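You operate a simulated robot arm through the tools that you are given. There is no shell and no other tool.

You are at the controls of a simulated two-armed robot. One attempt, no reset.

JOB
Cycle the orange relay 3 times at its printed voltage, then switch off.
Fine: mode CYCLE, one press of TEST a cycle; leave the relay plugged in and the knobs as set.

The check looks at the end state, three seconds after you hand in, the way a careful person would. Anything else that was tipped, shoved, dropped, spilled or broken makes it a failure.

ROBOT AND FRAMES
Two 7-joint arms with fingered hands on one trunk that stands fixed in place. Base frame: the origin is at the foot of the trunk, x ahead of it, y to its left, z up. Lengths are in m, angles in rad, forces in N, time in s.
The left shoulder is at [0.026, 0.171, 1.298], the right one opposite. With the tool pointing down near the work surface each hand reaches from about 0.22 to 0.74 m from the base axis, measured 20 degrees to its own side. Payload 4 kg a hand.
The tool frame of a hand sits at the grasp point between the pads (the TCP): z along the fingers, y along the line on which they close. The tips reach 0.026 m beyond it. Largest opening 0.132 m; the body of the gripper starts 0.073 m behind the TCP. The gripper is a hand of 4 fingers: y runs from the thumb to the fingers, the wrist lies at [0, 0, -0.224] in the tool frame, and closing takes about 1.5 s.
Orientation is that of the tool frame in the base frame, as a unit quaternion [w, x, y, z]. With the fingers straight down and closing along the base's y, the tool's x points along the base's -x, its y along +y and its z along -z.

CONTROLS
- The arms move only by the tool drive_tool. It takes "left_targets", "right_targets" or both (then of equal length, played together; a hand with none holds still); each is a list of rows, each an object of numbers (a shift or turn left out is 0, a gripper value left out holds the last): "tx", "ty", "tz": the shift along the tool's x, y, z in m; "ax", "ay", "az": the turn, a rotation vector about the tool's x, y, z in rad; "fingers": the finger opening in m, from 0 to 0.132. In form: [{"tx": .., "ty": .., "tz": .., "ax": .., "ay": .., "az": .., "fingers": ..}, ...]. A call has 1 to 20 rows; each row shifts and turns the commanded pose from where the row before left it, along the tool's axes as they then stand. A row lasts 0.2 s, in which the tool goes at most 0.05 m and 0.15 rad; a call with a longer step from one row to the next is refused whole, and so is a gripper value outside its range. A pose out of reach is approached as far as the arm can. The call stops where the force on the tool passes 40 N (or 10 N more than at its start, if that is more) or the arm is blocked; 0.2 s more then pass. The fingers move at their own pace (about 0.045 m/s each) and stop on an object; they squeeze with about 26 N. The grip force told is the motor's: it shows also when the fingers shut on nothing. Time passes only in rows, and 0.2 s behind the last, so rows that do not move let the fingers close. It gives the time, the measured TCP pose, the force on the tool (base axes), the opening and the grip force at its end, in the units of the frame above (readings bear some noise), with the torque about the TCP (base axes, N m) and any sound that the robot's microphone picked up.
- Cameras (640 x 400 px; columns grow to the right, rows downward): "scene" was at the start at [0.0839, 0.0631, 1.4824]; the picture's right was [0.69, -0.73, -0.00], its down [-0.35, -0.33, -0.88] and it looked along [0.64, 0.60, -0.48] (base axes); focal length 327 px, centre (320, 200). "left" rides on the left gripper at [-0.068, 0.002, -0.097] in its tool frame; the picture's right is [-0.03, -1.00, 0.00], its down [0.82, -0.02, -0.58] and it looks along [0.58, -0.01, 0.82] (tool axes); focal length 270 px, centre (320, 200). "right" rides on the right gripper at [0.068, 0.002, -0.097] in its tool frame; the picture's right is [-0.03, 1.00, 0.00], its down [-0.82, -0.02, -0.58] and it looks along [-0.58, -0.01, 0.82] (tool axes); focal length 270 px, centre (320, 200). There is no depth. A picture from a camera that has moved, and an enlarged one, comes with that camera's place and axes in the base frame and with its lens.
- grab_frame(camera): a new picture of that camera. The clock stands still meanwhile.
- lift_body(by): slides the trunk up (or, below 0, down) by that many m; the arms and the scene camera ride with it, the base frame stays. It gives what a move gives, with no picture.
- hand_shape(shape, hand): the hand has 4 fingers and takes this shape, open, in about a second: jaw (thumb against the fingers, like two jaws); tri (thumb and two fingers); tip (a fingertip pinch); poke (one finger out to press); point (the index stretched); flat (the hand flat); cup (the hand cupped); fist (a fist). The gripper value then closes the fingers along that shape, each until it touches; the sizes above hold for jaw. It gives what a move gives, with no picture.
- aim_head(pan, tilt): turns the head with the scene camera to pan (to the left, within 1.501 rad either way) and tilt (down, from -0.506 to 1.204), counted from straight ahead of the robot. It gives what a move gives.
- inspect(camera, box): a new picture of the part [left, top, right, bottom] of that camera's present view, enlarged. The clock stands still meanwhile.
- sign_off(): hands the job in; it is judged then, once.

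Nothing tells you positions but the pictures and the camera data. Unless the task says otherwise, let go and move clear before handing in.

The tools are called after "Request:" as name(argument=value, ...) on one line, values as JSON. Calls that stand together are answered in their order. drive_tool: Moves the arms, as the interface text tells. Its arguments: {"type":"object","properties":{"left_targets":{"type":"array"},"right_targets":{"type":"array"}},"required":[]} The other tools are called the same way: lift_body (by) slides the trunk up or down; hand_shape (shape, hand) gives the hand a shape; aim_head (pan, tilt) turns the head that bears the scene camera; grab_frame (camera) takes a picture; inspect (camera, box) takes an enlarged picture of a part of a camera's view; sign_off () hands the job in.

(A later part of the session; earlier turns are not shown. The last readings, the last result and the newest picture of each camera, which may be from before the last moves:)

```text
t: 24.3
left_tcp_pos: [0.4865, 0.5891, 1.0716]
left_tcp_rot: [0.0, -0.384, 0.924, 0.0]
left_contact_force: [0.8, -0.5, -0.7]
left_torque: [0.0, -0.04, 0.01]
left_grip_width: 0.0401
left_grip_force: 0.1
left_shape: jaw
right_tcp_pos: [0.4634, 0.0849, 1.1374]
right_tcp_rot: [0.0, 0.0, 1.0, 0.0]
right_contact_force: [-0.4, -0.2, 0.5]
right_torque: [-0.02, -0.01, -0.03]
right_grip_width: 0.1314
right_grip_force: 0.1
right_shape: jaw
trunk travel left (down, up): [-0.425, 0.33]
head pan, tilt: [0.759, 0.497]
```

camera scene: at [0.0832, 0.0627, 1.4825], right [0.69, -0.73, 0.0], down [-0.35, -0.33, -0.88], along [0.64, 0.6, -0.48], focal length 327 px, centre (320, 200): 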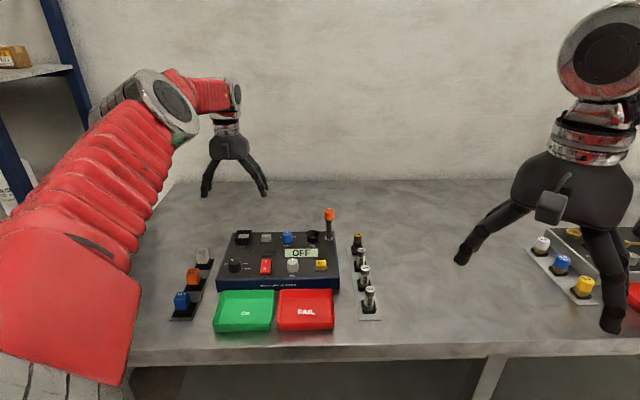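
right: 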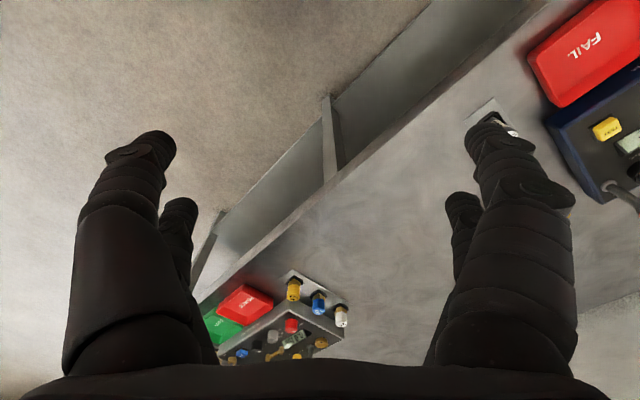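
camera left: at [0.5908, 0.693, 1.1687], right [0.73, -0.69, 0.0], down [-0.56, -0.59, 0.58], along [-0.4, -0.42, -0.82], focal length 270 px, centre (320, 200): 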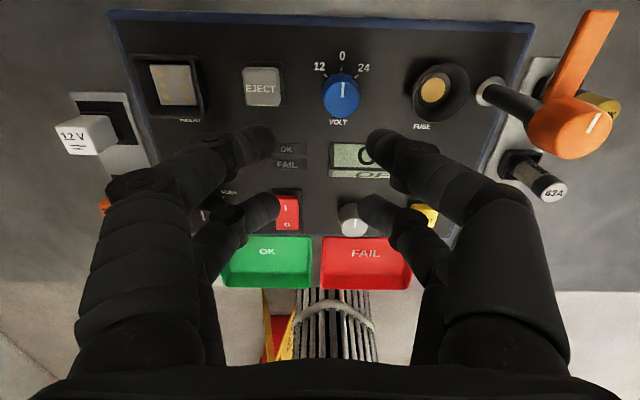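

The trunk is down and the hand is clear. VOLT works out at about (0.565, 0.646), so I'm trying that reach again.

Request:
drive_tool(left_targets=[{"tx": -0.032, "ty": -0.0052}, {"tx": -0.032, "ty": -0.0052}, {"tx": -0.032, "ty": -0.0052}, {"tz": 0.02}, {}])

Request:
grab_frame(camera="left")

Request:
grab_frame(camera="scene")

```text
t: 25.5
left_tcp_pos: [0.566, 0.645, 1.0501]
left_tcp_rot: [0.0, -0.384, 0.924, 0.001]
left_contact_force: [1.3, 0.0, 0.1]
left_torque: [-0.01, 0.01, 0.02]
left_grip_width: 0.0404
left_grip_force: 0.0
left_shape: jaw
right_tcp_pos: [0.4637, 0.0837, 1.1362]
right_tcp_rot: [-0.001, 0.0, 1.0, 0.0]
right_contact_force: [-0.6, 0.8, -0.3]
right_torque: [0.01, 0.02, 0.01]
right_grip_width: 0.1319
right_grip_force: 0.0
right_shape: jaw
trunk travel left (down, up): [-0.425, 0.33]
head pan, tilt: [0.759, 0.497]
```

```text
taken
camera left: at [0.6136, 0.6928, 1.1488], right [0.73, -0.69, 0.0], down [-0.56, -0.59, 0.58], along [-0.4, -0.42, -0.82], focal length 270 px, centre (320, 200)
```

left: 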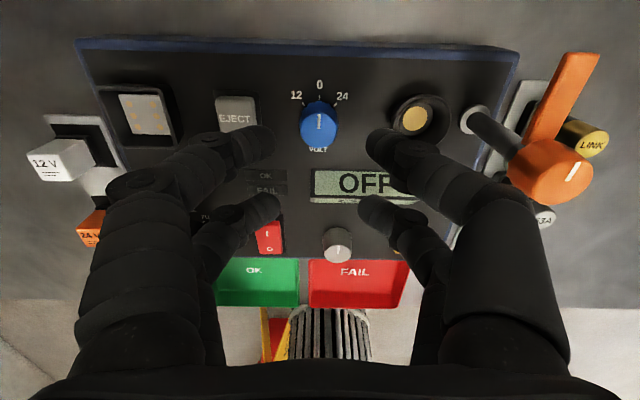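

```text
taken
camera scene: at [0.0996, 0.063, 1.3817], right [0.69, -0.73, 0.0], down [-0.35, -0.33, -0.88], along [0.64, 0.6, -0.48], focal length 327 px, centre (320, 200)
```

scene: 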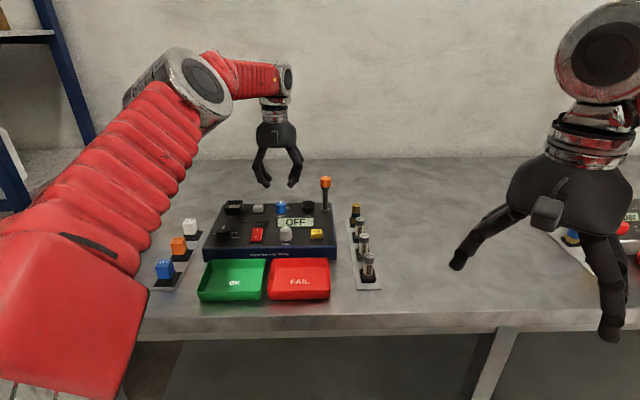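

Reach is good now. I'm zooming in to check alignment over VOLT before going down.

Request:
inspect(camera="left", box=[240, 60, 400, 160])

Request:
inspect(camera="scene", box=[200, 130, 360, 270])

```text
4.00 times, centred on (320, 110) of left
camera zoom: at [0.6136, 0.6928, 1.1488], right [0.73, -0.69, 0.0], down [-0.56, -0.59, 0.58], along [-0.4, -0.42, -0.82], focal length 1081 px, centre (320, 560)
```

zoom: 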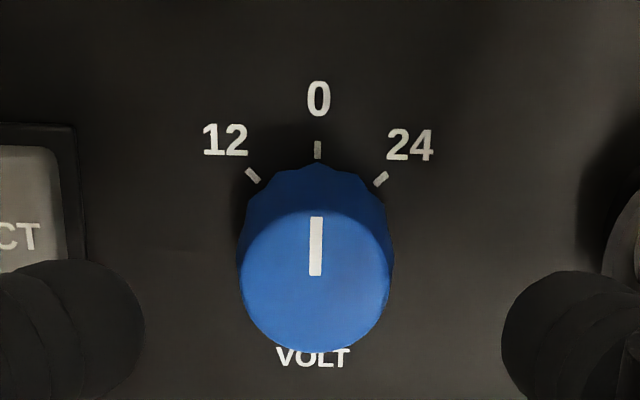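

```text
2.86 times, centred on (280, 200) of scene
camera zoom: at [0.0996, 0.063, 1.3817], right [0.69, -0.73, 0.0], down [-0.35, -0.33, -0.88], along [0.64, 0.6, -0.48], focal length 935 px, centre (434, 200)
```

zoom: 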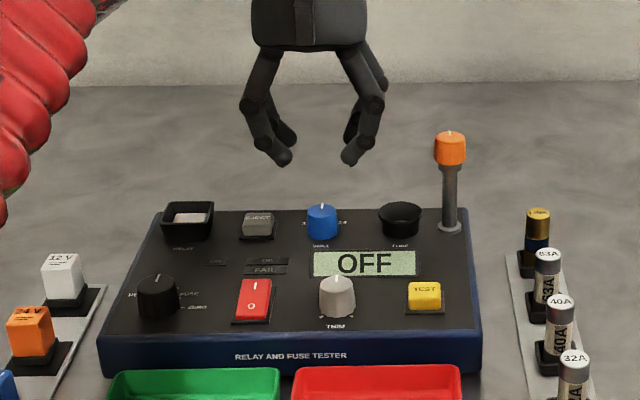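

VOLT is within about 2 mm of the tool axis. I'm making a small correction, narrowing the opening to clear EJECT, and descending.

Request:
drive_tool(left_targets=[{"tx": 0.001, "ty": 0.002, "fingers": 0.034}, {}, {"tz": 0.025}, {"tz": 0.025}, {"tz": 0.012}, {"tz": 0.012}, {}])

Request:
grab_frame(camera="left")

Request:
inspect(camera="scene", box=[200, 150, 360, 250])

```text
t: 27.1
left_tcp_pos: [0.5636, 0.6464, 0.9771]
left_tcp_rot: [0.0, -0.384, 0.923, 0.0]
left_contact_force: [-0.5, -0.5, 0.0]
left_torque: [0.0, -0.03, 0.03]
left_grip_width: 0.0344
left_grip_force: 0.0
left_shape: jaw
right_tcp_pos: [0.4642, 0.085, 1.1372]
right_tcp_rot: [-0.001, -0.001, 1.0, 0.001]
right_contact_force: [-0.3, 0.8, -0.4]
right_torque: [-0.04, 0.04, 0.0]
right_grip_width: 0.1319
right_grip_force: 0.1
right_shape: jaw
trunk travel left (down, up): [-0.425, 0.33]
head pan, tilt: [0.759, 0.497]
```

```text
taken
camera left: at [0.6109, 0.6947, 1.0756], right [0.73, -0.69, 0.0], down [-0.56, -0.59, 0.58], along [-0.4, -0.42, -0.82], focal length 270 px, centre (320, 200)
```

left: 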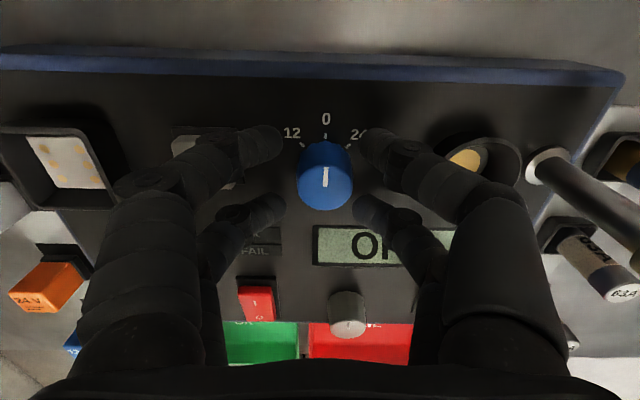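

```text
4.00 times, centred on (280, 200) of scene
camera zoom: at [0.0984, 0.063, 1.3818], right [0.69, -0.73, 0.0], down [-0.35, -0.33, -0.88], along [0.64, 0.6, -0.48], focal length 1309 px, centre (480, 200)
```

zoom: 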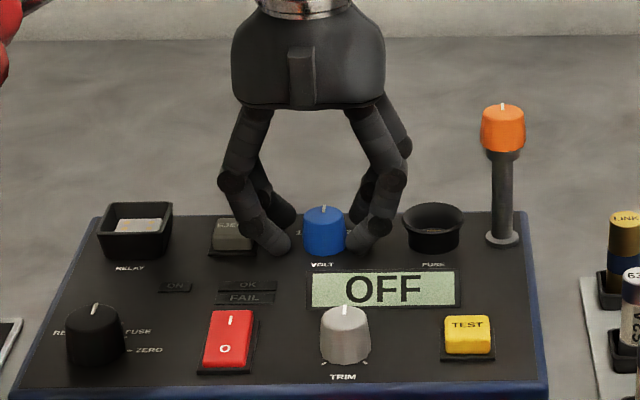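

The tips surround VOLT with no contact. I'll close fully and turn 45° clockwise.

Request:
drive_tool(left_targets=[{"fingers": 0.006}, {}, {}, {}, {}])

Request:
inspect(camera="left", box=[200, 90, 440, 240])

```text
t: 28.3
left_tcp_pos: [0.5652, 0.6455, 0.9776]
left_tcp_rot: [0.0, -0.384, 0.923, 0.0]
left_contact_force: [-0.3, -0.5, 0.1]
left_torque: [0.01, -0.01, 0.03]
left_grip_width: 0.0063
left_grip_force: 0.0
left_shape: jaw
right_tcp_pos: [0.4642, 0.0835, 1.1371]
right_tcp_rot: [0.0, 0.0, 1.0, 0.0]
right_contact_force: [0.5, -0.5, 0.2]
right_torque: [-0.04, -0.01, -0.03]
right_grip_width: 0.1317
right_grip_force: 0.0
right_shape: jaw
trunk travel left (down, up): [-0.425, 0.33]
head pan, tilt: [0.759, 0.497]
```

```text
2.67 times, centred on (320, 165) of left
camera zoom: at [0.6112, 0.6946, 1.0754], right [0.73, -0.69, 0.0], down [-0.56, -0.59, 0.58], along [-0.4, -0.42, -0.82], focal length 721 px, centre (320, 293)
```

zoom: 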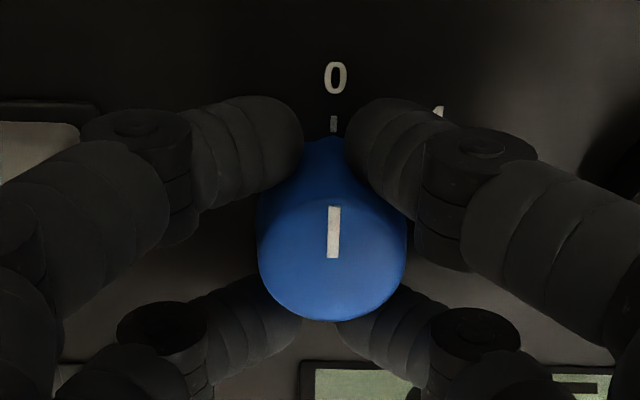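

No contact yet at 6 mm, so I'm closing to zero before trying the turn.

Request:
drive_tool(left_targets=[{"fingers": 0.0}, {}, {}, {}])

Request:
inspect(camera="left", box=[200, 90, 440, 240])

```text
t: 29.3
left_tcp_pos: [0.564, 0.6466, 0.9764]
left_tcp_rot: [0.0, -0.383, 0.924, 0.0]
left_contact_force: [-0.5, -0.8, -1.9]
left_torque: [-0.01, 0.04, 0.02]
left_grip_width: 0.0
left_grip_force: 25.9
left_shape: jaw
right_tcp_pos: [0.4646, 0.084, 1.1366]
right_tcp_rot: [0.0, 0.0, 1.0, 0.0]
right_contact_force: [0.2, 0.0, 0.2]
right_torque: [0.0, -0.03, -0.05]
right_grip_width: 0.1318
right_grip_force: 0.1
right_shape: jaw
trunk travel left (down, up): [-0.425, 0.33]
head pan, tilt: [0.759, 0.497]
```

```text
2.67 times, centred on (320, 165) of left
camera zoom: at [0.611, 0.6949, 1.0751], right [0.73, -0.69, 0.0], down [-0.56, -0.59, 0.58], along [-0.4, -0.42, -0.82], focal length 721 px, centre (320, 293)
```

zoom: 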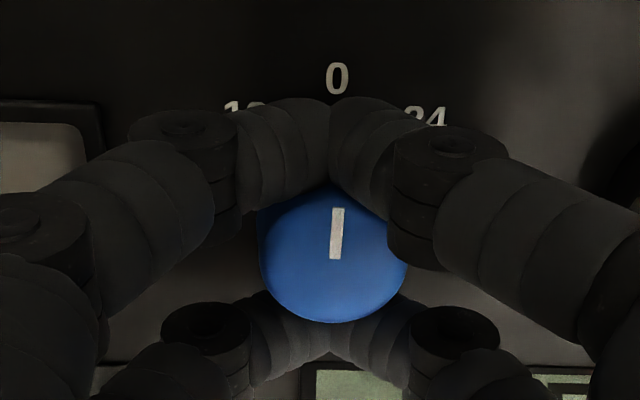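

Request:
drive_tool(left_targets=[{"az": 0.131}, {"az": 0.131}, {"az": 0.131}, {"az": 0.131}, {"az": 0.131}, {"az": 0.131}, {}])

Request:
inspect(camera="left", box=[200, 90, 440, 240])

Request:
inspect(camera="scene", box=[200, 150, 360, 250])

```text
t: 30.9
left_tcp_pos: [0.5657, 0.6469, 0.977]
left_tcp_rot: [0.0, 0.0, 1.0, 0.0]
left_contact_force: [7.2, 4.2, -4.7]
left_torque: [0.08, -0.08, 0.06]
left_grip_width: 0.0003
left_grip_force: 26.6
left_shape: jaw
right_tcp_pos: [0.4641, 0.085, 1.137]
right_tcp_rot: [-0.001, 0.0, 1.0, 0.0]
right_contact_force: [-0.8, -0.8, -0.5]
right_torque: [-0.01, 0.03, -0.01]
right_grip_width: 0.1318
right_grip_force: 0.1
right_shape: jaw
trunk travel left (down, up): [-0.425, 0.33]
head pan, tilt: [0.759, 0.497]
```

```text
2.67 times, centred on (320, 165) of left
camera zoom: at [0.6335, 0.647, 1.0756], right [0.02, -1.0, 0.0], down [-0.82, -0.02, 0.58], along [-0.58, -0.01, -0.82], focal length 721 px, centre (320, 293)
```

zoom: 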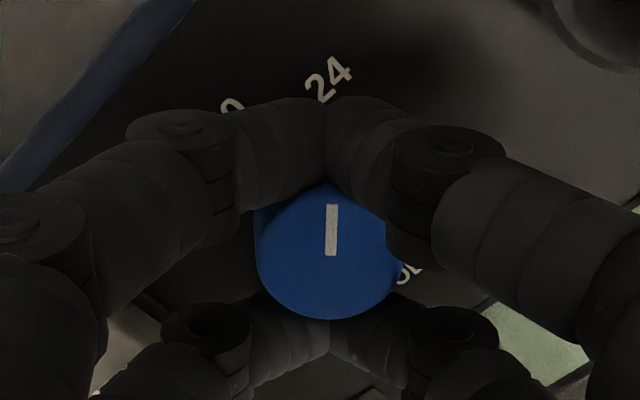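

```text
4.00 times, centred on (280, 200) of scene
camera zoom: at [0.1001, 0.064, 1.3816], right [0.69, -0.73, 0.0], down [-0.35, -0.33, -0.88], along [0.64, 0.6, -0.48], focal length 1309 px, centre (480, 200)
```

zoom: 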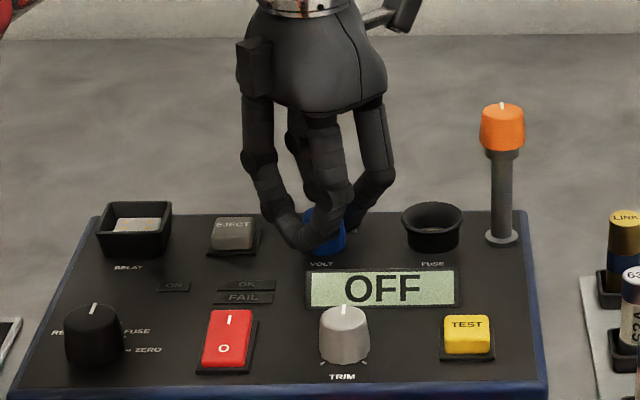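

VOLT now points at 24. I'm opening only slightly to stay clear of EJECT, then rising and confirming.

Request:
drive_tool(left_targets=[{"fingers": 0.03}, {}, {}, {}, {"tz": -0.02}, {"tz": -0.03}, {"tz": -0.03}, {}])

Request:
grab_frame(camera="left")

Request:
inspect(camera="left", box=[240, 60, 400, 160])

Request:
inspect(camera="scene", box=[200, 170, 360, 270])

```text
t: 32.7
left_tcp_pos: [0.5663, 0.6469, 1.0561]
left_tcp_rot: [-0.001, 0.0, 1.0, 0.0]
left_contact_force: [-0.3, -0.7, 0.2]
left_torque: [-0.02, 0.01, 0.01]
left_grip_width: 0.0299
left_grip_force: 0.2
left_shape: jaw
right_tcp_pos: [0.4632, 0.0846, 1.137]
right_tcp_rot: [-0.001, -0.001, 1.0, 0.001]
right_contact_force: [-1.0, -0.2, 0.8]
right_torque: [-0.01, -0.01, 0.01]
right_grip_width: 0.1317
right_grip_force: 0.0
right_shape: jaw
trunk travel left (down, up): [-0.425, 0.33]
head pan, tilt: [0.759, 0.497]
```

```text
taken
camera left: at [0.6337, 0.6471, 1.1554], right [0.03, -1.0, 0.0], down [-0.82, -0.02, 0.58], along [-0.58, -0.01, -0.82], focal length 270 px, centre (320, 200)
```

left: 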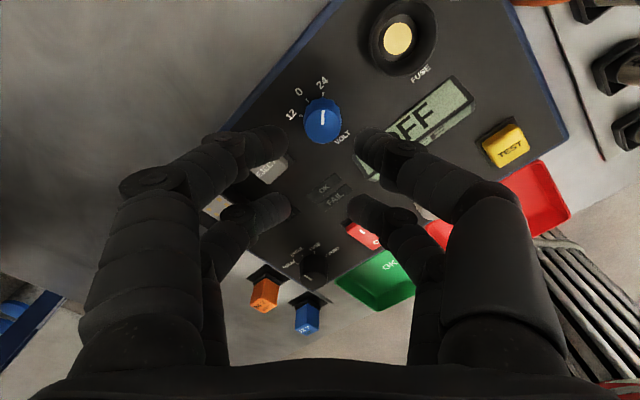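

```text
4.00 times, centred on (320, 110) of left
camera zoom: at [0.6337, 0.6471, 1.1554], right [0.03, -1.0, 0.0], down [-0.82, -0.02, 0.58], along [-0.58, -0.01, -0.82], focal length 1081 px, centre (320, 560)
```

zoom: 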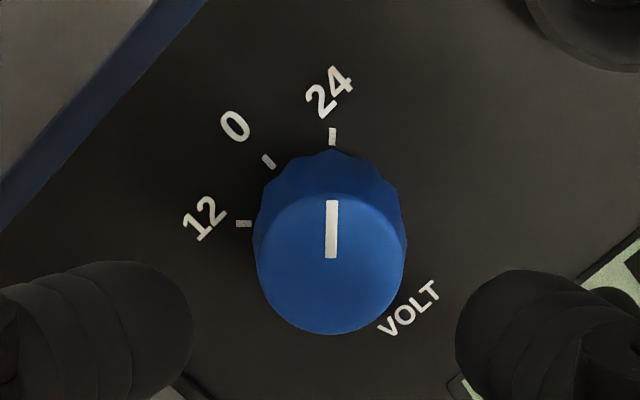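

```text
4.00 times, centred on (280, 220) of scene
camera zoom: at [0.0988, 0.0634, 1.3817], right [0.69, -0.73, 0.0], down [-0.35, -0.33, -0.88], along [0.64, 0.6, -0.48], focal length 1309 px, centre (480, 120)
```

zoom: 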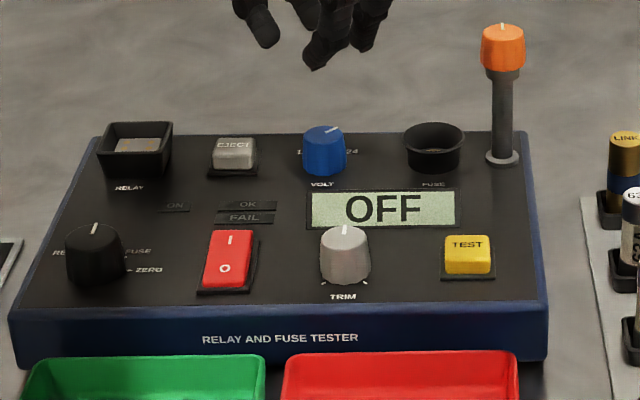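

Mode is CYCLE and voltage is 24. Next I'm squaring the hand again and moving above the orange relay in the rack.

Request:
drive_tool(left_targets=[{"tz": -0.02, "az": -0.131, "fingers": 0.06}, {"az": -0.131}, {"az": -0.131}, {"az": -0.131}, {"az": -0.131}, {"az": -0.131}, {"tx": 0.0209, "ty": 0.0374}, {"tx": 0.0209, "ty": 0.0374}, {"tx": 0.0209, "ty": 0.0374}, {"tx": 0.0209, "ty": 0.0374}, {"tx": 0.0209, "ty": 0.0374}, {"tx": 0.0209, "ty": 0.0374}, {"tz": 0.02}, {}])

Request:
grab_frame(camera="left")

Request:
inspect(camera="left", box=[240, 60, 400, 160])

Request:
grab_frame(camera="scene")

```text
t: 35.7
left_tcp_pos: [0.3169, 0.716, 1.0577]
left_tcp_rot: [0.0, -0.384, 0.924, 0.001]
left_contact_force: [-0.3, 0.8, -0.2]
left_torque: [-0.03, 0.0, 0.01]
left_grip_width: 0.0595
left_grip_force: 0.0
left_shape: jaw
right_tcp_pos: [0.4625, 0.0833, 1.1366]
right_tcp_rot: [0.0, 0.0, 1.0, -0.001]
right_contact_force: [-0.7, 0.0, 0.8]
right_torque: [0.03, 0.01, 0.03]
right_grip_width: 0.1315
right_grip_force: 0.1
right_shape: jaw
trunk travel left (down, up): [-0.425, 0.33]
head pan, tilt: [0.759, 0.497]
```

```text
taken
camera left: at [0.3643, 0.7641, 1.1574], right [0.73, -0.69, 0.0], down [-0.56, -0.59, 0.58], along [-0.4, -0.42, -0.82], focal length 270 px, centre (320, 200)
```

left: 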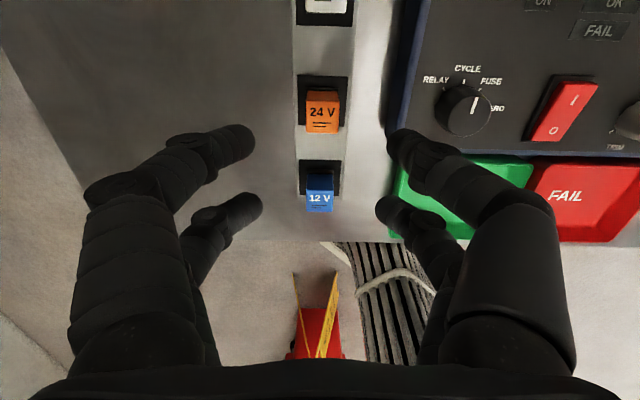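

```text
4.00 times, centred on (320, 110) of left
camera zoom: at [0.3643, 0.7641, 1.1574], right [0.73, -0.69, 0.0], down [-0.56, -0.59, 0.58], along [-0.4, -0.42, -0.82], focal length 1081 px, centre (320, 560)
```

zoom: 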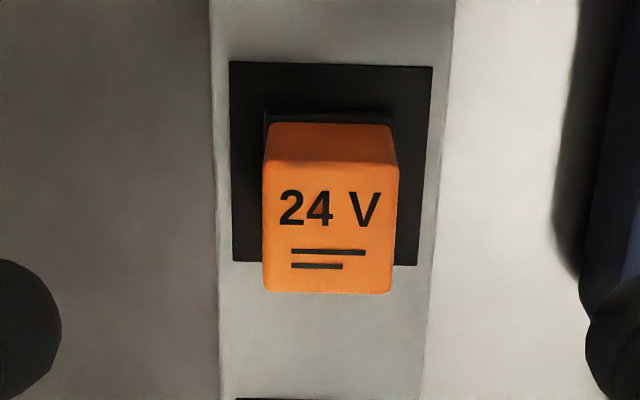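

```text
taken
camera scene: at [0.0974, 0.0627, 1.3819], right [0.69, -0.73, 0.0], down [-0.35, -0.33, -0.88], along [0.64, 0.6, -0.48], focal length 327 px, centre (320, 200)
```

scene: 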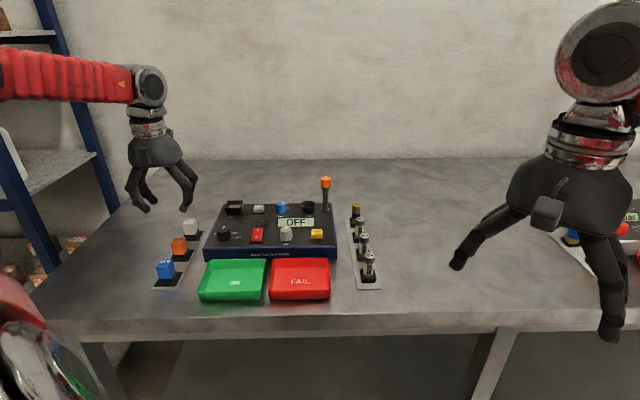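

The hand is centred over the orange relay and squared to it. The relay is about 26 mm across and the finger pairs sit about 40 mm apart, so a straight jaw could miss its sides. I'll rise a little and see what "tri" does.

Request:
drive_tool(left_targets=[{"tz": -0.04}, {"tz": -0.04}, {}])

Request:
hand_shape(hand="left", shape="tri")

Request:
drive_tool(left_targets=[{"fingers": 0.03}, {}, {}, {}, {}, {}, {}])

Request:
grab_frame(camera="left")

Request:
inspect(camera="scene", box=[100, 100, 220, 220])

```text
t: 36.5
left_tcp_pos: [0.3178, 0.7153, 1.1396]
left_tcp_rot: [-0.001, -0.383, 0.924, 0.0]
left_contact_force: [0.3, 0.8, 0.1]
left_torque: [0.03, -0.04, 0.01]
left_grip_width: 0.0596
left_grip_force: 0.1
left_shape: jaw
right_tcp_pos: [0.4645, 0.0841, 1.1356]
right_tcp_rot: [-0.001, 0.001, 1.0, 0.0]
right_contact_force: [-0.5, -0.6, 0.5]
right_torque: [-0.01, -0.03, 0.01]
right_grip_width: 0.1319
right_grip_force: 0.2
right_shape: jaw
trunk travel left (down, up): [-0.425, 0.33]
head pan, tilt: [0.759, 0.497]
```

```text
t: 37.4
left_tcp_pos: [0.3175, 0.7156, 1.1385]
left_tcp_rot: [0.0, -0.384, 0.923, 0.0]
left_contact_force: [-0.9, 0.3, -0.3]
left_torque: [0.02, -0.04, 0.01]
left_grip_width: 0.1317
left_grip_force: 0.0
left_shape: tri
right_tcp_pos: [0.4632, 0.0843, 1.1369]
right_tcp_rot: [-0.001, 0.0, 1.0, 0.0]
right_contact_force: [-0.4, 0.6, 0.2]
right_torque: [0.0, -0.03, -0.02]
right_grip_width: 0.1317
right_grip_force: 0.0
right_shape: jaw
trunk travel left (down, up): [-0.425, 0.33]
head pan, tilt: [0.759, 0.497]
```

```text
t: 39.0
left_tcp_pos: [0.3177, 0.7171, 1.1392]
left_tcp_rot: [0.0, -0.383, 0.924, 0.0]
left_contact_force: [-0.7, -0.1, 0.2]
left_torque: [0.02, 0.0, 0.01]
left_grip_width: 0.0305
left_grip_force: 0.1
left_shape: tri
right_tcp_pos: [0.4632, 0.0842, 1.1366]
right_tcp_rot: [-0.001, 0.0, 1.0, -0.001]
right_contact_force: [0.1, -0.2, -0.6]
right_torque: [0.01, -0.01, 0.0]
right_grip_width: 0.1319
right_grip_force: 0.0
right_shape: jaw
trunk travel left (down, up): [-0.425, 0.33]
head pan, tilt: [0.759, 0.497]
```

```text
taken
camera left: at [0.3647, 0.7646, 1.2374], right [0.73, -0.69, 0.0], down [-0.56, -0.59, 0.58], along [-0.4, -0.42, -0.82], focal length 270 px, centre (320, 200)
```

left: 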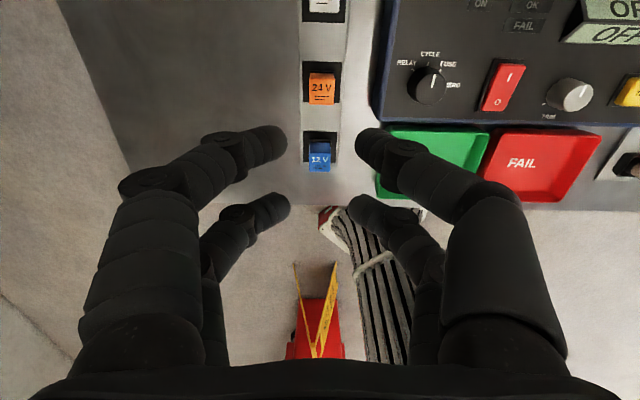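

```text
3.33 times, centred on (160, 160) of scene
camera zoom: at [0.0983, 0.0632, 1.3818], right [0.69, -0.73, 0.0], down [-0.35, -0.33, -0.88], along [0.64, 0.6, -0.48], focal length 1091 px, centre (853, 333)
```

zoom: 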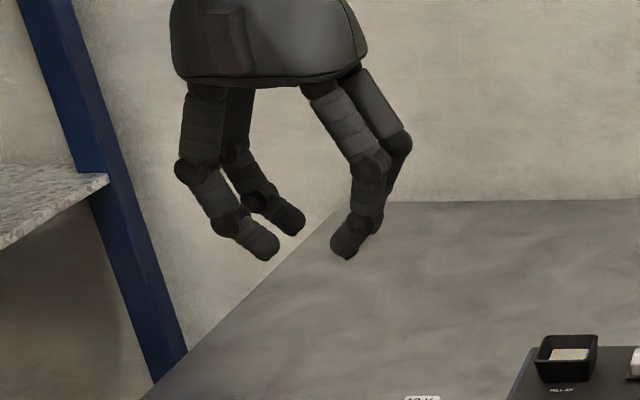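

"tri" gives the same layout, so I'm going back to jaw. I'll grip with the hand turned 45° to the relay, so the four tips bear on its four sides near opposite corners.

Request:
hand_shape(hand="left", shape="jaw")

Request:
drive_tool(left_targets=[{"az": 0.131, "fingers": 0.06}, {"az": 0.131}, {"az": 0.131}, {"az": 0.131}, {"az": 0.131}, {"az": 0.131}, {"tz": 0.04}, {"tz": 0.04}, {}])

Request:
grab_frame(camera="left")

Request:
inspect(camera="left", box=[240, 60, 400, 160])

Request:
inspect(camera="scene", box=[100, 150, 260, 290])

```text
t: 39.9
left_tcp_pos: [0.3183, 0.7165, 1.1398]
left_tcp_rot: [0.0, -0.384, 0.923, 0.0]
left_contact_force: [-0.7, -0.4, -0.3]
left_torque: [0.0, -0.01, 0.0]
left_grip_width: 0.132
left_grip_force: 0.2
left_shape: jaw
right_tcp_pos: [0.4626, 0.0843, 1.1363]
right_tcp_rot: [-0.001, -0.001, 1.0, 0.0]
right_contact_force: [0.7, -0.6, 0.0]
right_torque: [-0.02, -0.01, 0.05]
right_grip_width: 0.1319
right_grip_force: 0.0
right_shape: jaw
trunk travel left (down, up): [-0.425, 0.33]
head pan, tilt: [0.759, 0.497]
```

```text
t: 41.9
left_tcp_pos: [0.3169, 0.7161, 1.0563]
left_tcp_rot: [0.0, 0.0, 1.0, -0.001]
left_contact_force: [-0.3, -0.4, 0.1]
left_torque: [-0.03, 0.02, 0.01]
left_grip_width: 0.0606
left_grip_force: 0.0
left_shape: jaw
right_tcp_pos: [0.4631, 0.083, 1.1361]
right_tcp_rot: [-0.001, 0.0, 1.0, 0.001]
right_contact_force: [0.3, 0.3, -0.2]
right_torque: [0.01, -0.01, -0.01]
right_grip_width: 0.1316
right_grip_force: 0.1
right_shape: jaw
trunk travel left (down, up): [-0.425, 0.33]
head pan, tilt: [0.759, 0.497]
```

```text
taken
camera left: at [0.3854, 0.7154, 1.1553], right [0.03, -1.0, 0.0], down [-0.82, -0.02, 0.58], along [-0.58, -0.01, -0.82], focal length 270 px, centre (320, 200)
```

left: 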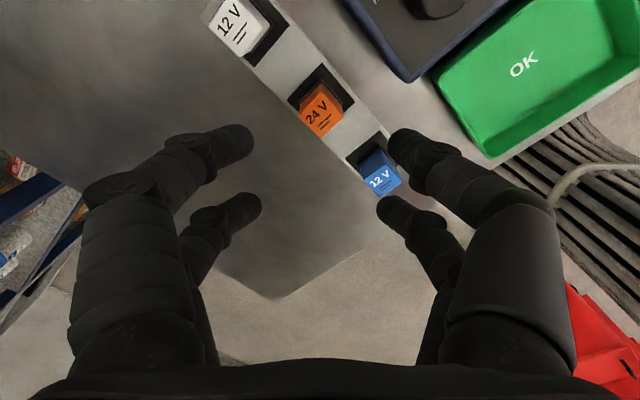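

```text
4.00 times, centred on (320, 110) of left
camera zoom: at [0.3854, 0.7154, 1.1553], right [0.03, -1.0, 0.0], down [-0.82, -0.02, 0.58], along [-0.58, -0.01, -0.82], focal length 1081 px, centre (320, 560)
```

zoom: 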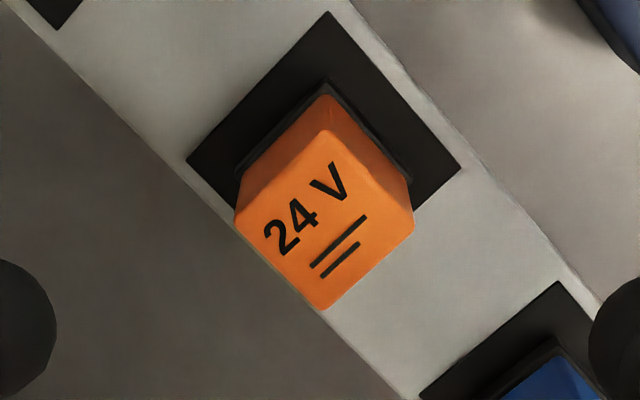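

```text
2.86 times, centred on (180, 220) of scene
camera zoom: at [0.0982, 0.0631, 1.3818], right [0.69, -0.73, 0.0], down [-0.35, -0.33, -0.88], along [0.64, 0.6, -0.48], focal length 935 px, centre (720, 143)
```

zoom: 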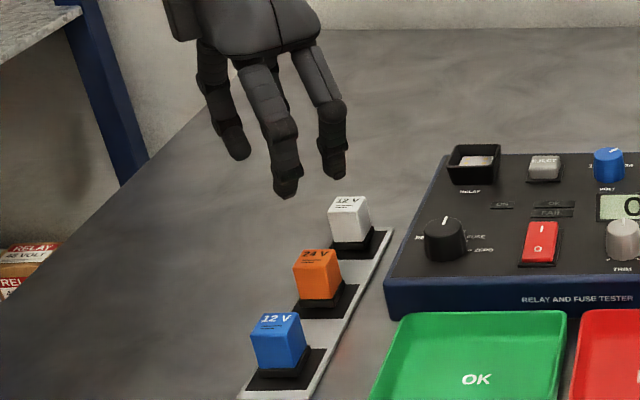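

The relay is about 2 mm off centre and the neighbours have enough room. I'm descending around it.

Request:
drive_tool(left_targets=[{"tx": -0.002, "tz": 0.025}, {"tz": 0.025}, {"tz": 0.025}, {"tz": 0.025}, {}])

Request:
grab_frame(camera="left")

Request:
inspect(camera="scene", box=[120, 180, 240, 290])

```text
t: 43.1
left_tcp_pos: [0.321, 0.7138, 0.9566]
left_tcp_rot: [-0.001, 0.0, 1.0, 0.0]
left_contact_force: [0.2, -0.2, 0.0]
left_torque: [-0.02, -0.03, -0.01]
left_grip_width: 0.0605
left_grip_force: 0.1
left_shape: jaw
right_tcp_pos: [0.4636, 0.084, 1.1366]
right_tcp_rot: [-0.001, 0.0, 1.0, 0.0]
right_contact_force: [-0.1, -0.3, 0.2]
right_torque: [-0.02, 0.01, 0.03]
right_grip_width: 0.1321
right_grip_force: 0.0
right_shape: jaw
trunk travel left (down, up): [-0.425, 0.33]
head pan, tilt: [0.759, 0.497]
```

```text
taken
camera left: at [0.3879, 0.715, 1.0554], right [0.03, -1.0, 0.0], down [-0.82, -0.02, 0.58], along [-0.58, -0.01, -0.82], focal length 270 px, centre (320, 200)
```

left: 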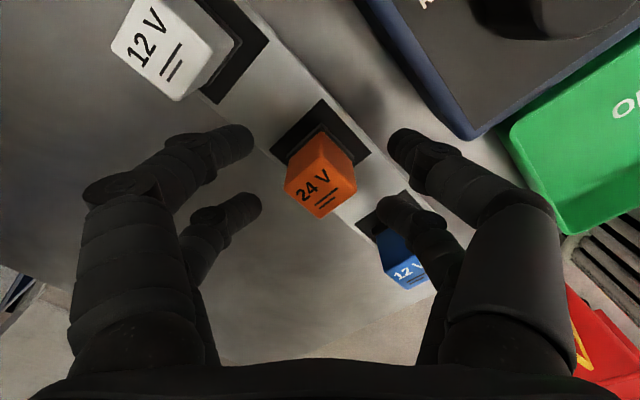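

```text
3.64 times, centred on (180, 235) of scene
camera zoom: at [0.0981, 0.063, 1.3818], right [0.69, -0.73, 0.0], down [-0.35, -0.33, -0.88], along [0.64, 0.6, -0.48], focal length 1190 px, centre (829, 73)
```

zoom: 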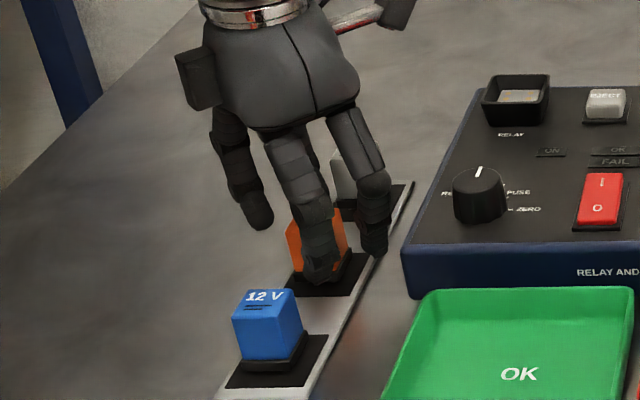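

The relay sits centred between the four tips. Closing on it now.

Request:
drive_tool(left_targets=[{"tx": -0.001, "fingers": 0.02}, {}, {}, {"fingers": 0.0}, {}, {}, {}])

Request:
inspect(camera="left", box=[200, 100, 440, 250])

```text
t: 44.7
left_tcp_pos: [0.3201, 0.7137, 0.9568]
left_tcp_rot: [0.0, 0.0, 1.0, 0.0]
left_contact_force: [-0.2, 0.1, -0.5]
left_torque: [0.03, -0.02, 0.02]
left_grip_width: 0.0
left_grip_force: 26.3
left_shape: jaw
right_tcp_pos: [0.4641, 0.0837, 1.1368]
right_tcp_rot: [0.0, 0.001, 1.0, 0.0]
right_contact_force: [0.6, 0.7, -0.6]
right_torque: [0.02, 0.0, -0.03]
right_grip_width: 0.1318
right_grip_force: 0.1
right_shape: jaw
trunk travel left (down, up): [-0.425, 0.33]
head pan, tilt: [0.759, 0.497]
```

```text
2.67 times, centred on (320, 175) of left
camera zoom: at [0.3887, 0.7153, 1.0552], right [0.03, -1.0, 0.0], down [-0.82, -0.02, 0.58], along [-0.58, -0.01, -0.82], focal length 721 px, centre (320, 267)
```

zoom: 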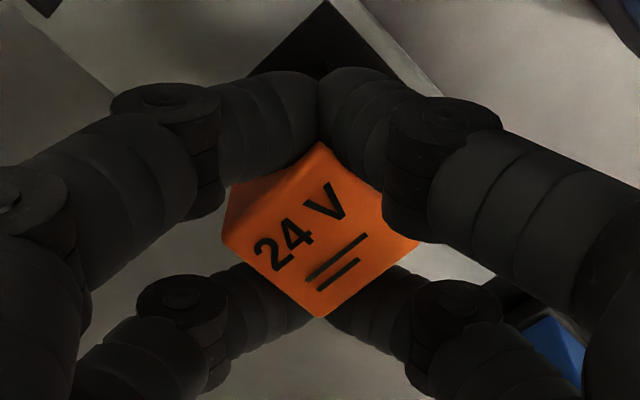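

The jaw shut completely with no force on the relay, so its corners fit between the finger pairs. I'll back off and pinch it with a single pair of fingers on its flat sides, with the relay at tool x = -0.02.

Request:
drive_tool(left_targets=[{"fingers": 0.06}, {}, {}, {}, {"tz": -0.025}, {"tz": -0.025}, {"tz": -0.03}, {"az": -0.131}, {"az": -0.131}, {"az": -0.131}, {"az": -0.131}, {"az": -0.131}, {"az": -0.131}, {"tx": 0.02}, {}])

Request:
grab_frame(camera="left")

Request:
inspect(camera="left", box=[240, 40, 400, 140])

Request:
inspect(camera="scene", box=[120, 180, 240, 290])

```text
t: 47.9
left_tcp_pos: [0.3059, 0.7003, 1.0365]
left_tcp_rot: [0.0, -0.383, 0.924, 0.0]
left_contact_force: [1.5, 0.5, -0.5]
left_torque: [-0.01, 0.03, -0.02]
left_grip_width: 0.0594
left_grip_force: 0.1
left_shape: jaw
right_tcp_pos: [0.4655, 0.0844, 1.1378]
right_tcp_rot: [0.0, 0.0, 1.0, 0.0]
right_contact_force: [-0.3, 0.5, 0.8]
right_torque: [0.04, 0.03, 0.04]
right_grip_width: 0.132
right_grip_force: 0.1
right_shape: jaw
trunk travel left (down, up): [-0.425, 0.33]
head pan, tilt: [0.759, 0.497]
```

```text
taken
camera left: at [0.3528, 0.7495, 1.1358], right [0.73, -0.69, 0.0], down [-0.56, -0.59, 0.58], along [-0.4, -0.42, -0.82], focal length 270 px, centre (320, 200)
```

left: 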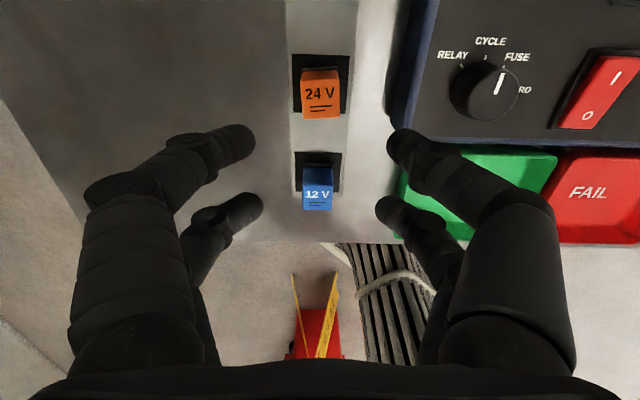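

```text
4.00 times, centred on (320, 90) of left
camera zoom: at [0.3528, 0.7495, 1.1358], right [0.73, -0.69, 0.0], down [-0.56, -0.59, 0.58], along [-0.4, -0.42, -0.82], focal length 1081 px, centre (320, 640)
```

zoom: 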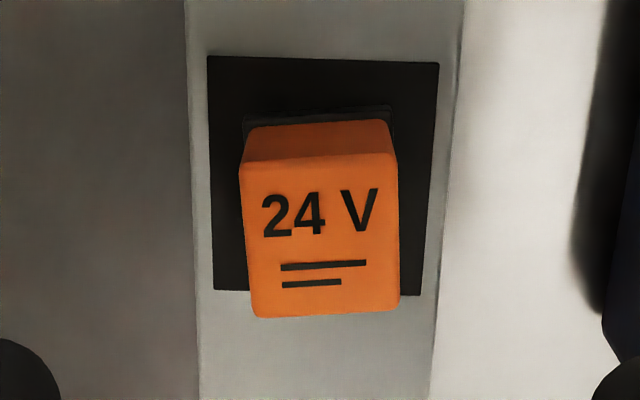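

```text
3.64 times, centred on (180, 235) of scene
camera zoom: at [0.099, 0.0636, 1.3817], right [0.69, -0.73, 0.0], down [-0.35, -0.33, -0.88], along [0.64, 0.6, -0.48], focal length 1190 px, centre (829, 73)
```

zoom: 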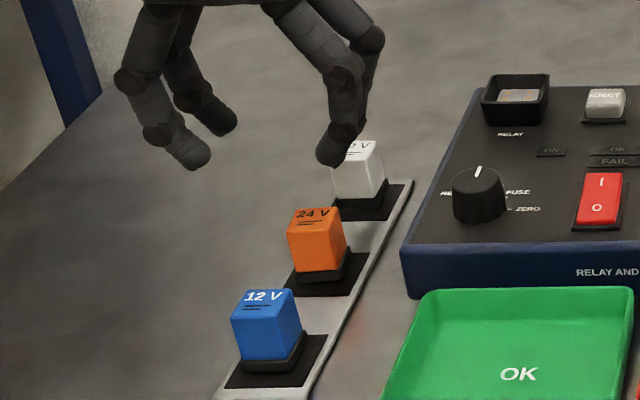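

The relay is now at tool (-0.02, 0.001), so the near finger pair lines up with its middle. It looks turned about 4° in the rack, so I'll match that yaw, descend and pinch.

Request:
drive_tool(left_targets=[{"az": -0.065}, {"tz": 0.025}, {"tz": 0.025}, {"tz": 0.02}, {"tz": 0.0125}, {}])

Request:
grab_frame(camera="left")

Request:
inspect(camera="scene", box=[120, 180, 240, 290])

```text
t: 49.3
left_tcp_pos: [0.3052, 0.7014, 0.9548]
left_tcp_rot: [0.001, -0.413, 0.911, -0.001]
left_contact_force: [0.5, 0.6, 0.3]
left_torque: [0.0, 0.02, 0.0]
left_grip_width: 0.0593
left_grip_force: 0.1
left_shape: jaw
right_tcp_pos: [0.4642, 0.0838, 1.1381]
right_tcp_rot: [-0.002, 0.0, 1.0, 0.0]
right_contact_force: [0.0, -0.5, 0.6]
right_torque: [0.04, 0.01, -0.01]
right_grip_width: 0.1317
right_grip_force: 0.0
right_shape: jaw
trunk travel left (down, up): [-0.425, 0.33]
head pan, tilt: [0.759, 0.497]
```

```text
taken
camera left: at [0.3489, 0.7529, 1.0535], right [0.77, -0.64, 0.0], down [-0.52, -0.63, 0.58], along [-0.37, -0.44, -0.82], focal length 270 px, centre (320, 200)
```

left: 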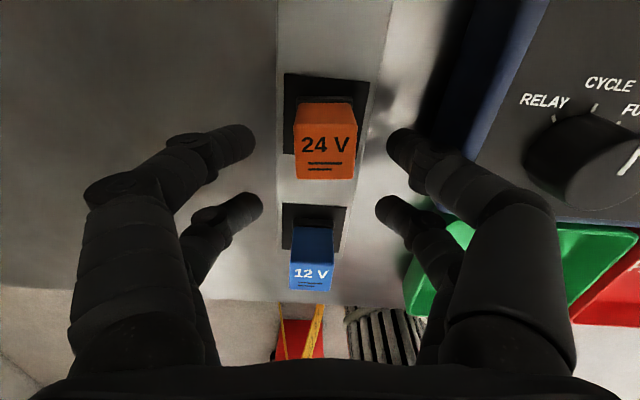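

```text
3.64 times, centred on (180, 235) of scene
camera zoom: at [0.0982, 0.0631, 1.3818], right [0.69, -0.73, 0.0], down [-0.35, -0.33, -0.88], along [0.64, 0.6, -0.48], focal length 1190 px, centre (829, 73)
```

zoom: 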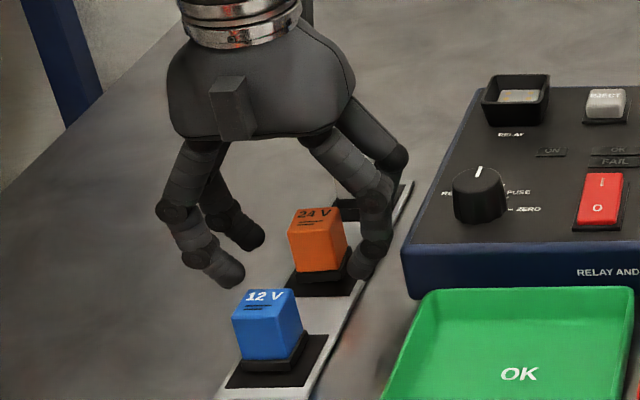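

The near pair straddles the middle of the relay and the far pair has clear space between it and the blue one. Closing.

Request:
drive_tool(left_targets=[{"ty": -0.001, "fingers": 0.03}, {}, {}, {"fingers": 0.0}, {}, {}, {}])

Request:
inspect(camera="left", box=[200, 70, 440, 220])

```text
t: 50.9
left_tcp_pos: [0.3056, 0.7012, 0.9533]
left_tcp_rot: [0.0, -0.413, 0.911, 0.0]
left_contact_force: [-0.6, -0.1, -0.2]
left_torque: [0.01, 0.02, 0.01]
left_grip_width: 0.009
left_grip_force: 25.6
left_shape: jaw
right_tcp_pos: [0.464, 0.084, 1.1353]
right_tcp_rot: [0.0, 0.0, 1.0, -0.001]
right_contact_force: [0.1, 0.1, -0.3]
right_torque: [0.03, -0.01, -0.05]
right_grip_width: 0.132
right_grip_force: 0.0
right_shape: jaw
trunk travel left (down, up): [-0.425, 0.33]
head pan, tilt: [0.759, 0.497]
```

```text
2.67 times, centred on (320, 145) of left
camera zoom: at [0.3499, 0.7519, 1.0532], right [0.77, -0.64, 0.0], down [-0.52, -0.63, 0.58], along [-0.37, -0.44, -0.82], focal length 721 px, centre (320, 347)
```

zoom: 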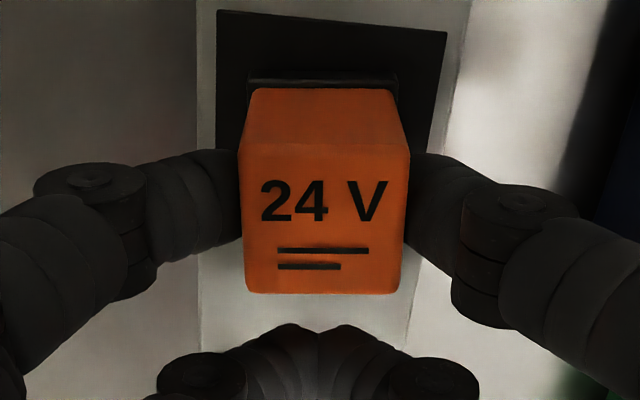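

The near pair is pinching the relay squarely, with 25.6 N reported. I'm lifting gently and checking that it comes along.

Request:
drive_tool(left_targets=[{"tz": -0.01}, {"tz": -0.01}, {"tz": -0.02}, {"tz": -0.02}, {}])

Request:
grab_frame(camera="left")

Request:
inspect(camera="scene", box=[120, 160, 240, 270])

```text
t: 52.1
left_tcp_pos: [0.3064, 0.7, 1.0159]
left_tcp_rot: [0.0, -0.414, 0.91, 0.0]
left_contact_force: [-0.1, 0.2, 0.5]
left_torque: [0.02, 0.02, 0.0]
left_grip_width: 0.0092
left_grip_force: 25.8
left_shape: jaw
right_tcp_pos: [0.4628, 0.0843, 1.1361]
right_tcp_rot: [-0.001, 0.0, 1.0, 0.0]
right_contact_force: [0.2, 0.7, 0.2]
right_torque: [0.01, 0.03, 0.02]
right_grip_width: 0.1319
right_grip_force: 0.1
right_shape: jaw
trunk travel left (down, up): [-0.425, 0.33]
head pan, tilt: [0.759, 0.497]
```

```text
taken
camera left: at [0.3502, 0.7515, 1.1144], right [0.77, -0.64, 0.0], down [-0.52, -0.63, 0.58], along [-0.37, -0.44, -0.82], focal length 270 px, centre (320, 200)
```

left: 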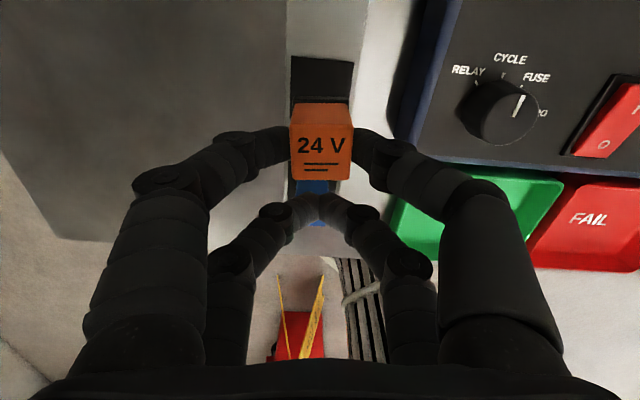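

```text
3.64 times, centred on (180, 215) of scene
camera zoom: at [0.0984, 0.0633, 1.3817], right [0.69, -0.73, 0.0], down [-0.35, -0.33, -0.88], along [0.64, 0.6, -0.48], focal length 1190 px, centre (829, 146)
```

zoom: 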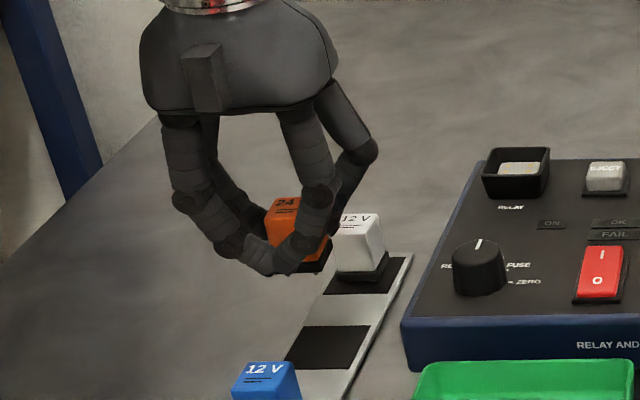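

The relay is lifted and hanging straight, with its black base attached. I'm raising it, squaring the yaw to the tester and carrying it above the RELAY socket.

Request:
drive_tool(left_targets=[{"tz": -0.027}, {"tz": -0.027}, {"az": 0.065}, {"tx": -0.0216, "ty": -0.01655}, {"tx": -0.0216, "ty": -0.01655}, {"tx": -0.0216, "ty": -0.01655}, {"tx": -0.0216, "ty": -0.01655}, {"tx": -0.0216, "ty": -0.01655}, {"tx": -0.0216, "ty": -0.01655}, {}])

Request:
grab_frame(camera="left")

Request:
inspect(camera="left", box=[240, 60, 400, 190])

Request:
inspect(camera="scene", box=[180, 130, 300, 240])

```text
t: 54.3
left_tcp_pos: [0.4665, 0.7226, 1.0698]
left_tcp_rot: [0.001, -0.383, 0.924, -0.001]
left_contact_force: [-0.8, -0.7, -1.0]
left_torque: [0.0, -0.02, 0.0]
left_grip_width: 0.0091
left_grip_force: 26.0
left_shape: jaw
right_tcp_pos: [0.4634, 0.0832, 1.1369]
right_tcp_rot: [0.001, 0.0, 1.0, 0.0]
right_contact_force: [-0.6, -0.1, -0.2]
right_torque: [0.02, -0.01, -0.02]
right_grip_width: 0.132
right_grip_force: 0.1
right_shape: jaw
trunk travel left (down, up): [-0.425, 0.33]
head pan, tilt: [0.759, 0.497]
```

```text
taken
camera left: at [0.5134, 0.7721, 1.1695], right [0.73, -0.69, 0.0], down [-0.56, -0.59, 0.58], along [-0.4, -0.42, -0.82], focal length 270 px, centre (320, 200)
```

left: 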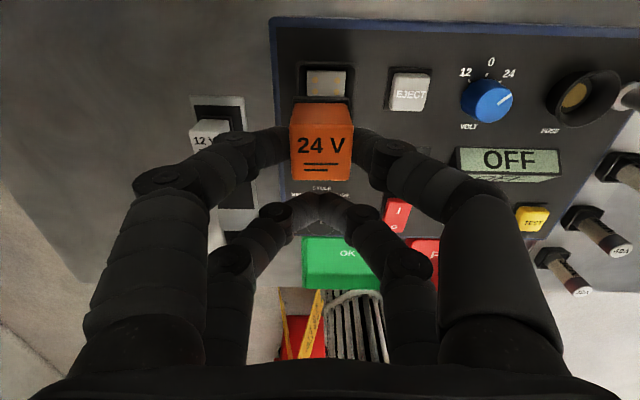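

```text
3.08 times, centred on (320, 125) of left
camera zoom: at [0.5134, 0.7721, 1.1695], right [0.73, -0.69, 0.0], down [-0.56, -0.59, 0.58], along [-0.4, -0.42, -0.82], focal length 832 px, centre (320, 431)
```

zoom: 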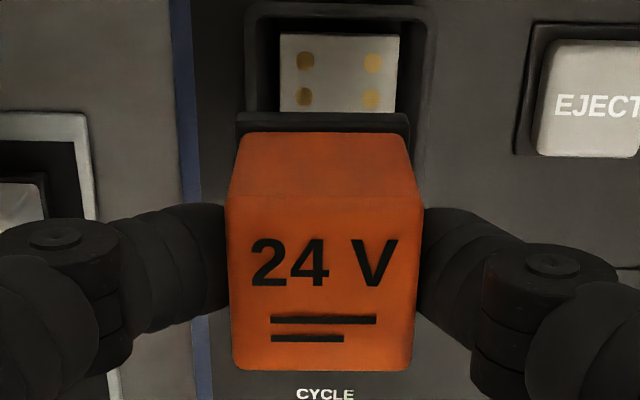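

```text
3.64 times, centred on (240, 185) of scene
camera zoom: at [0.0975, 0.0634, 1.3819], right [0.69, -0.73, 0.0], down [-0.35, -0.33, -0.88], along [0.64, 0.6, -0.48], focal length 1190 px, centre (611, 254)
```

zoom: 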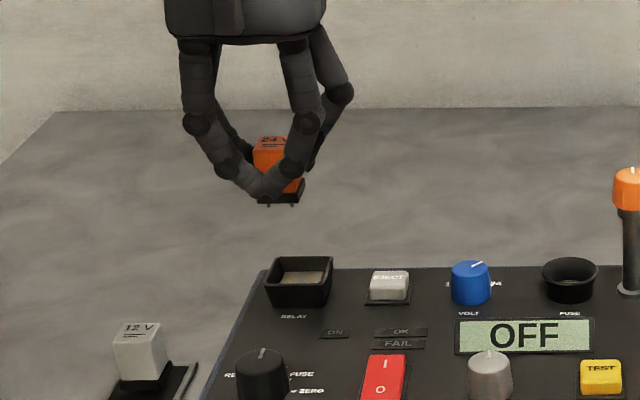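

The hanging relay needs to shift about 3.5 mm right and 1.5 mm toward me to line up with the socket. I'm correcting, lowering part way and checking again.

Request:
drive_tool(left_targets=[{"tx": 0.0015, "ty": -0.0035}, {"tz": 0.015}, {"tz": 0.015}, {}])

Request:
inspect(camera="left", box=[240, 60, 400, 190])

Request:
inspect(camera="scene", box=[200, 160, 280, 230])

```text
t: 55.3
left_tcp_pos: [0.4685, 0.72, 1.0394]
left_tcp_rot: [0.0, -0.384, 0.924, 0.0]
left_contact_force: [0.2, -1.2, -1.0]
left_torque: [0.0, 0.0, -0.03]
left_grip_width: 0.0091
left_grip_force: 26.1
left_shape: jaw
right_tcp_pos: [0.4637, 0.0827, 1.137]
right_tcp_rot: [-0.001, 0.0, 1.0, 0.0]
right_contact_force: [0.4, 0.7, 0.6]
right_torque: [-0.01, -0.01, -0.01]
right_grip_width: 0.1319
right_grip_force: 0.0
right_shape: jaw
trunk travel left (down, up): [-0.425, 0.33]
head pan, tilt: [0.759, 0.497]
```

```text
3.08 times, centred on (320, 125) of left
camera zoom: at [0.5162, 0.7681, 1.138], right [0.73, -0.69, 0.0], down [-0.56, -0.59, 0.58], along [-0.4, -0.42, -0.82], focal length 832 px, centre (320, 431)
```

zoom: 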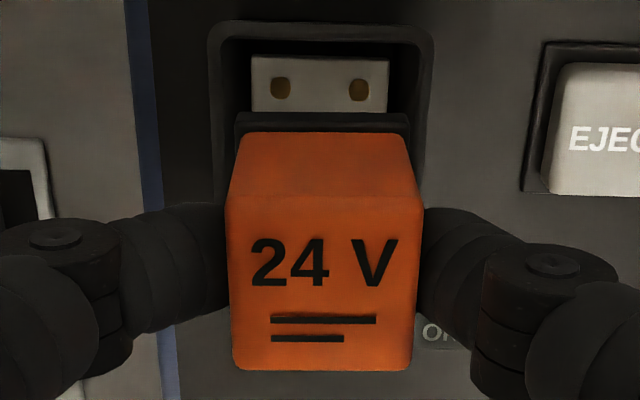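

```text
5.71 times, centred on (240, 195) of scene
camera zoom: at [0.0985, 0.0632, 1.3818], right [0.69, -0.73, 0.0], down [-0.35, -0.33, -0.88], along [0.64, 0.6, -0.48], focal length 1870 px, centre (777, 229)
```

zoom: 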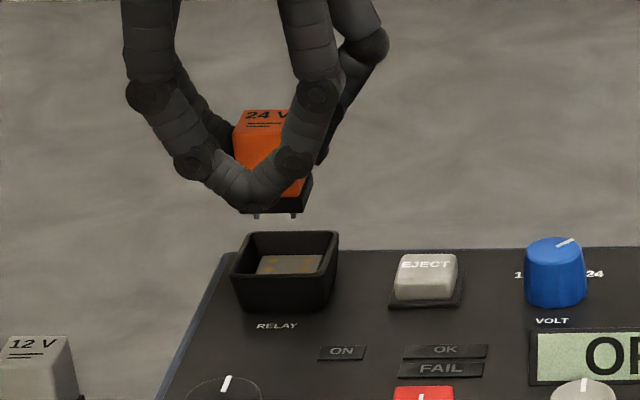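

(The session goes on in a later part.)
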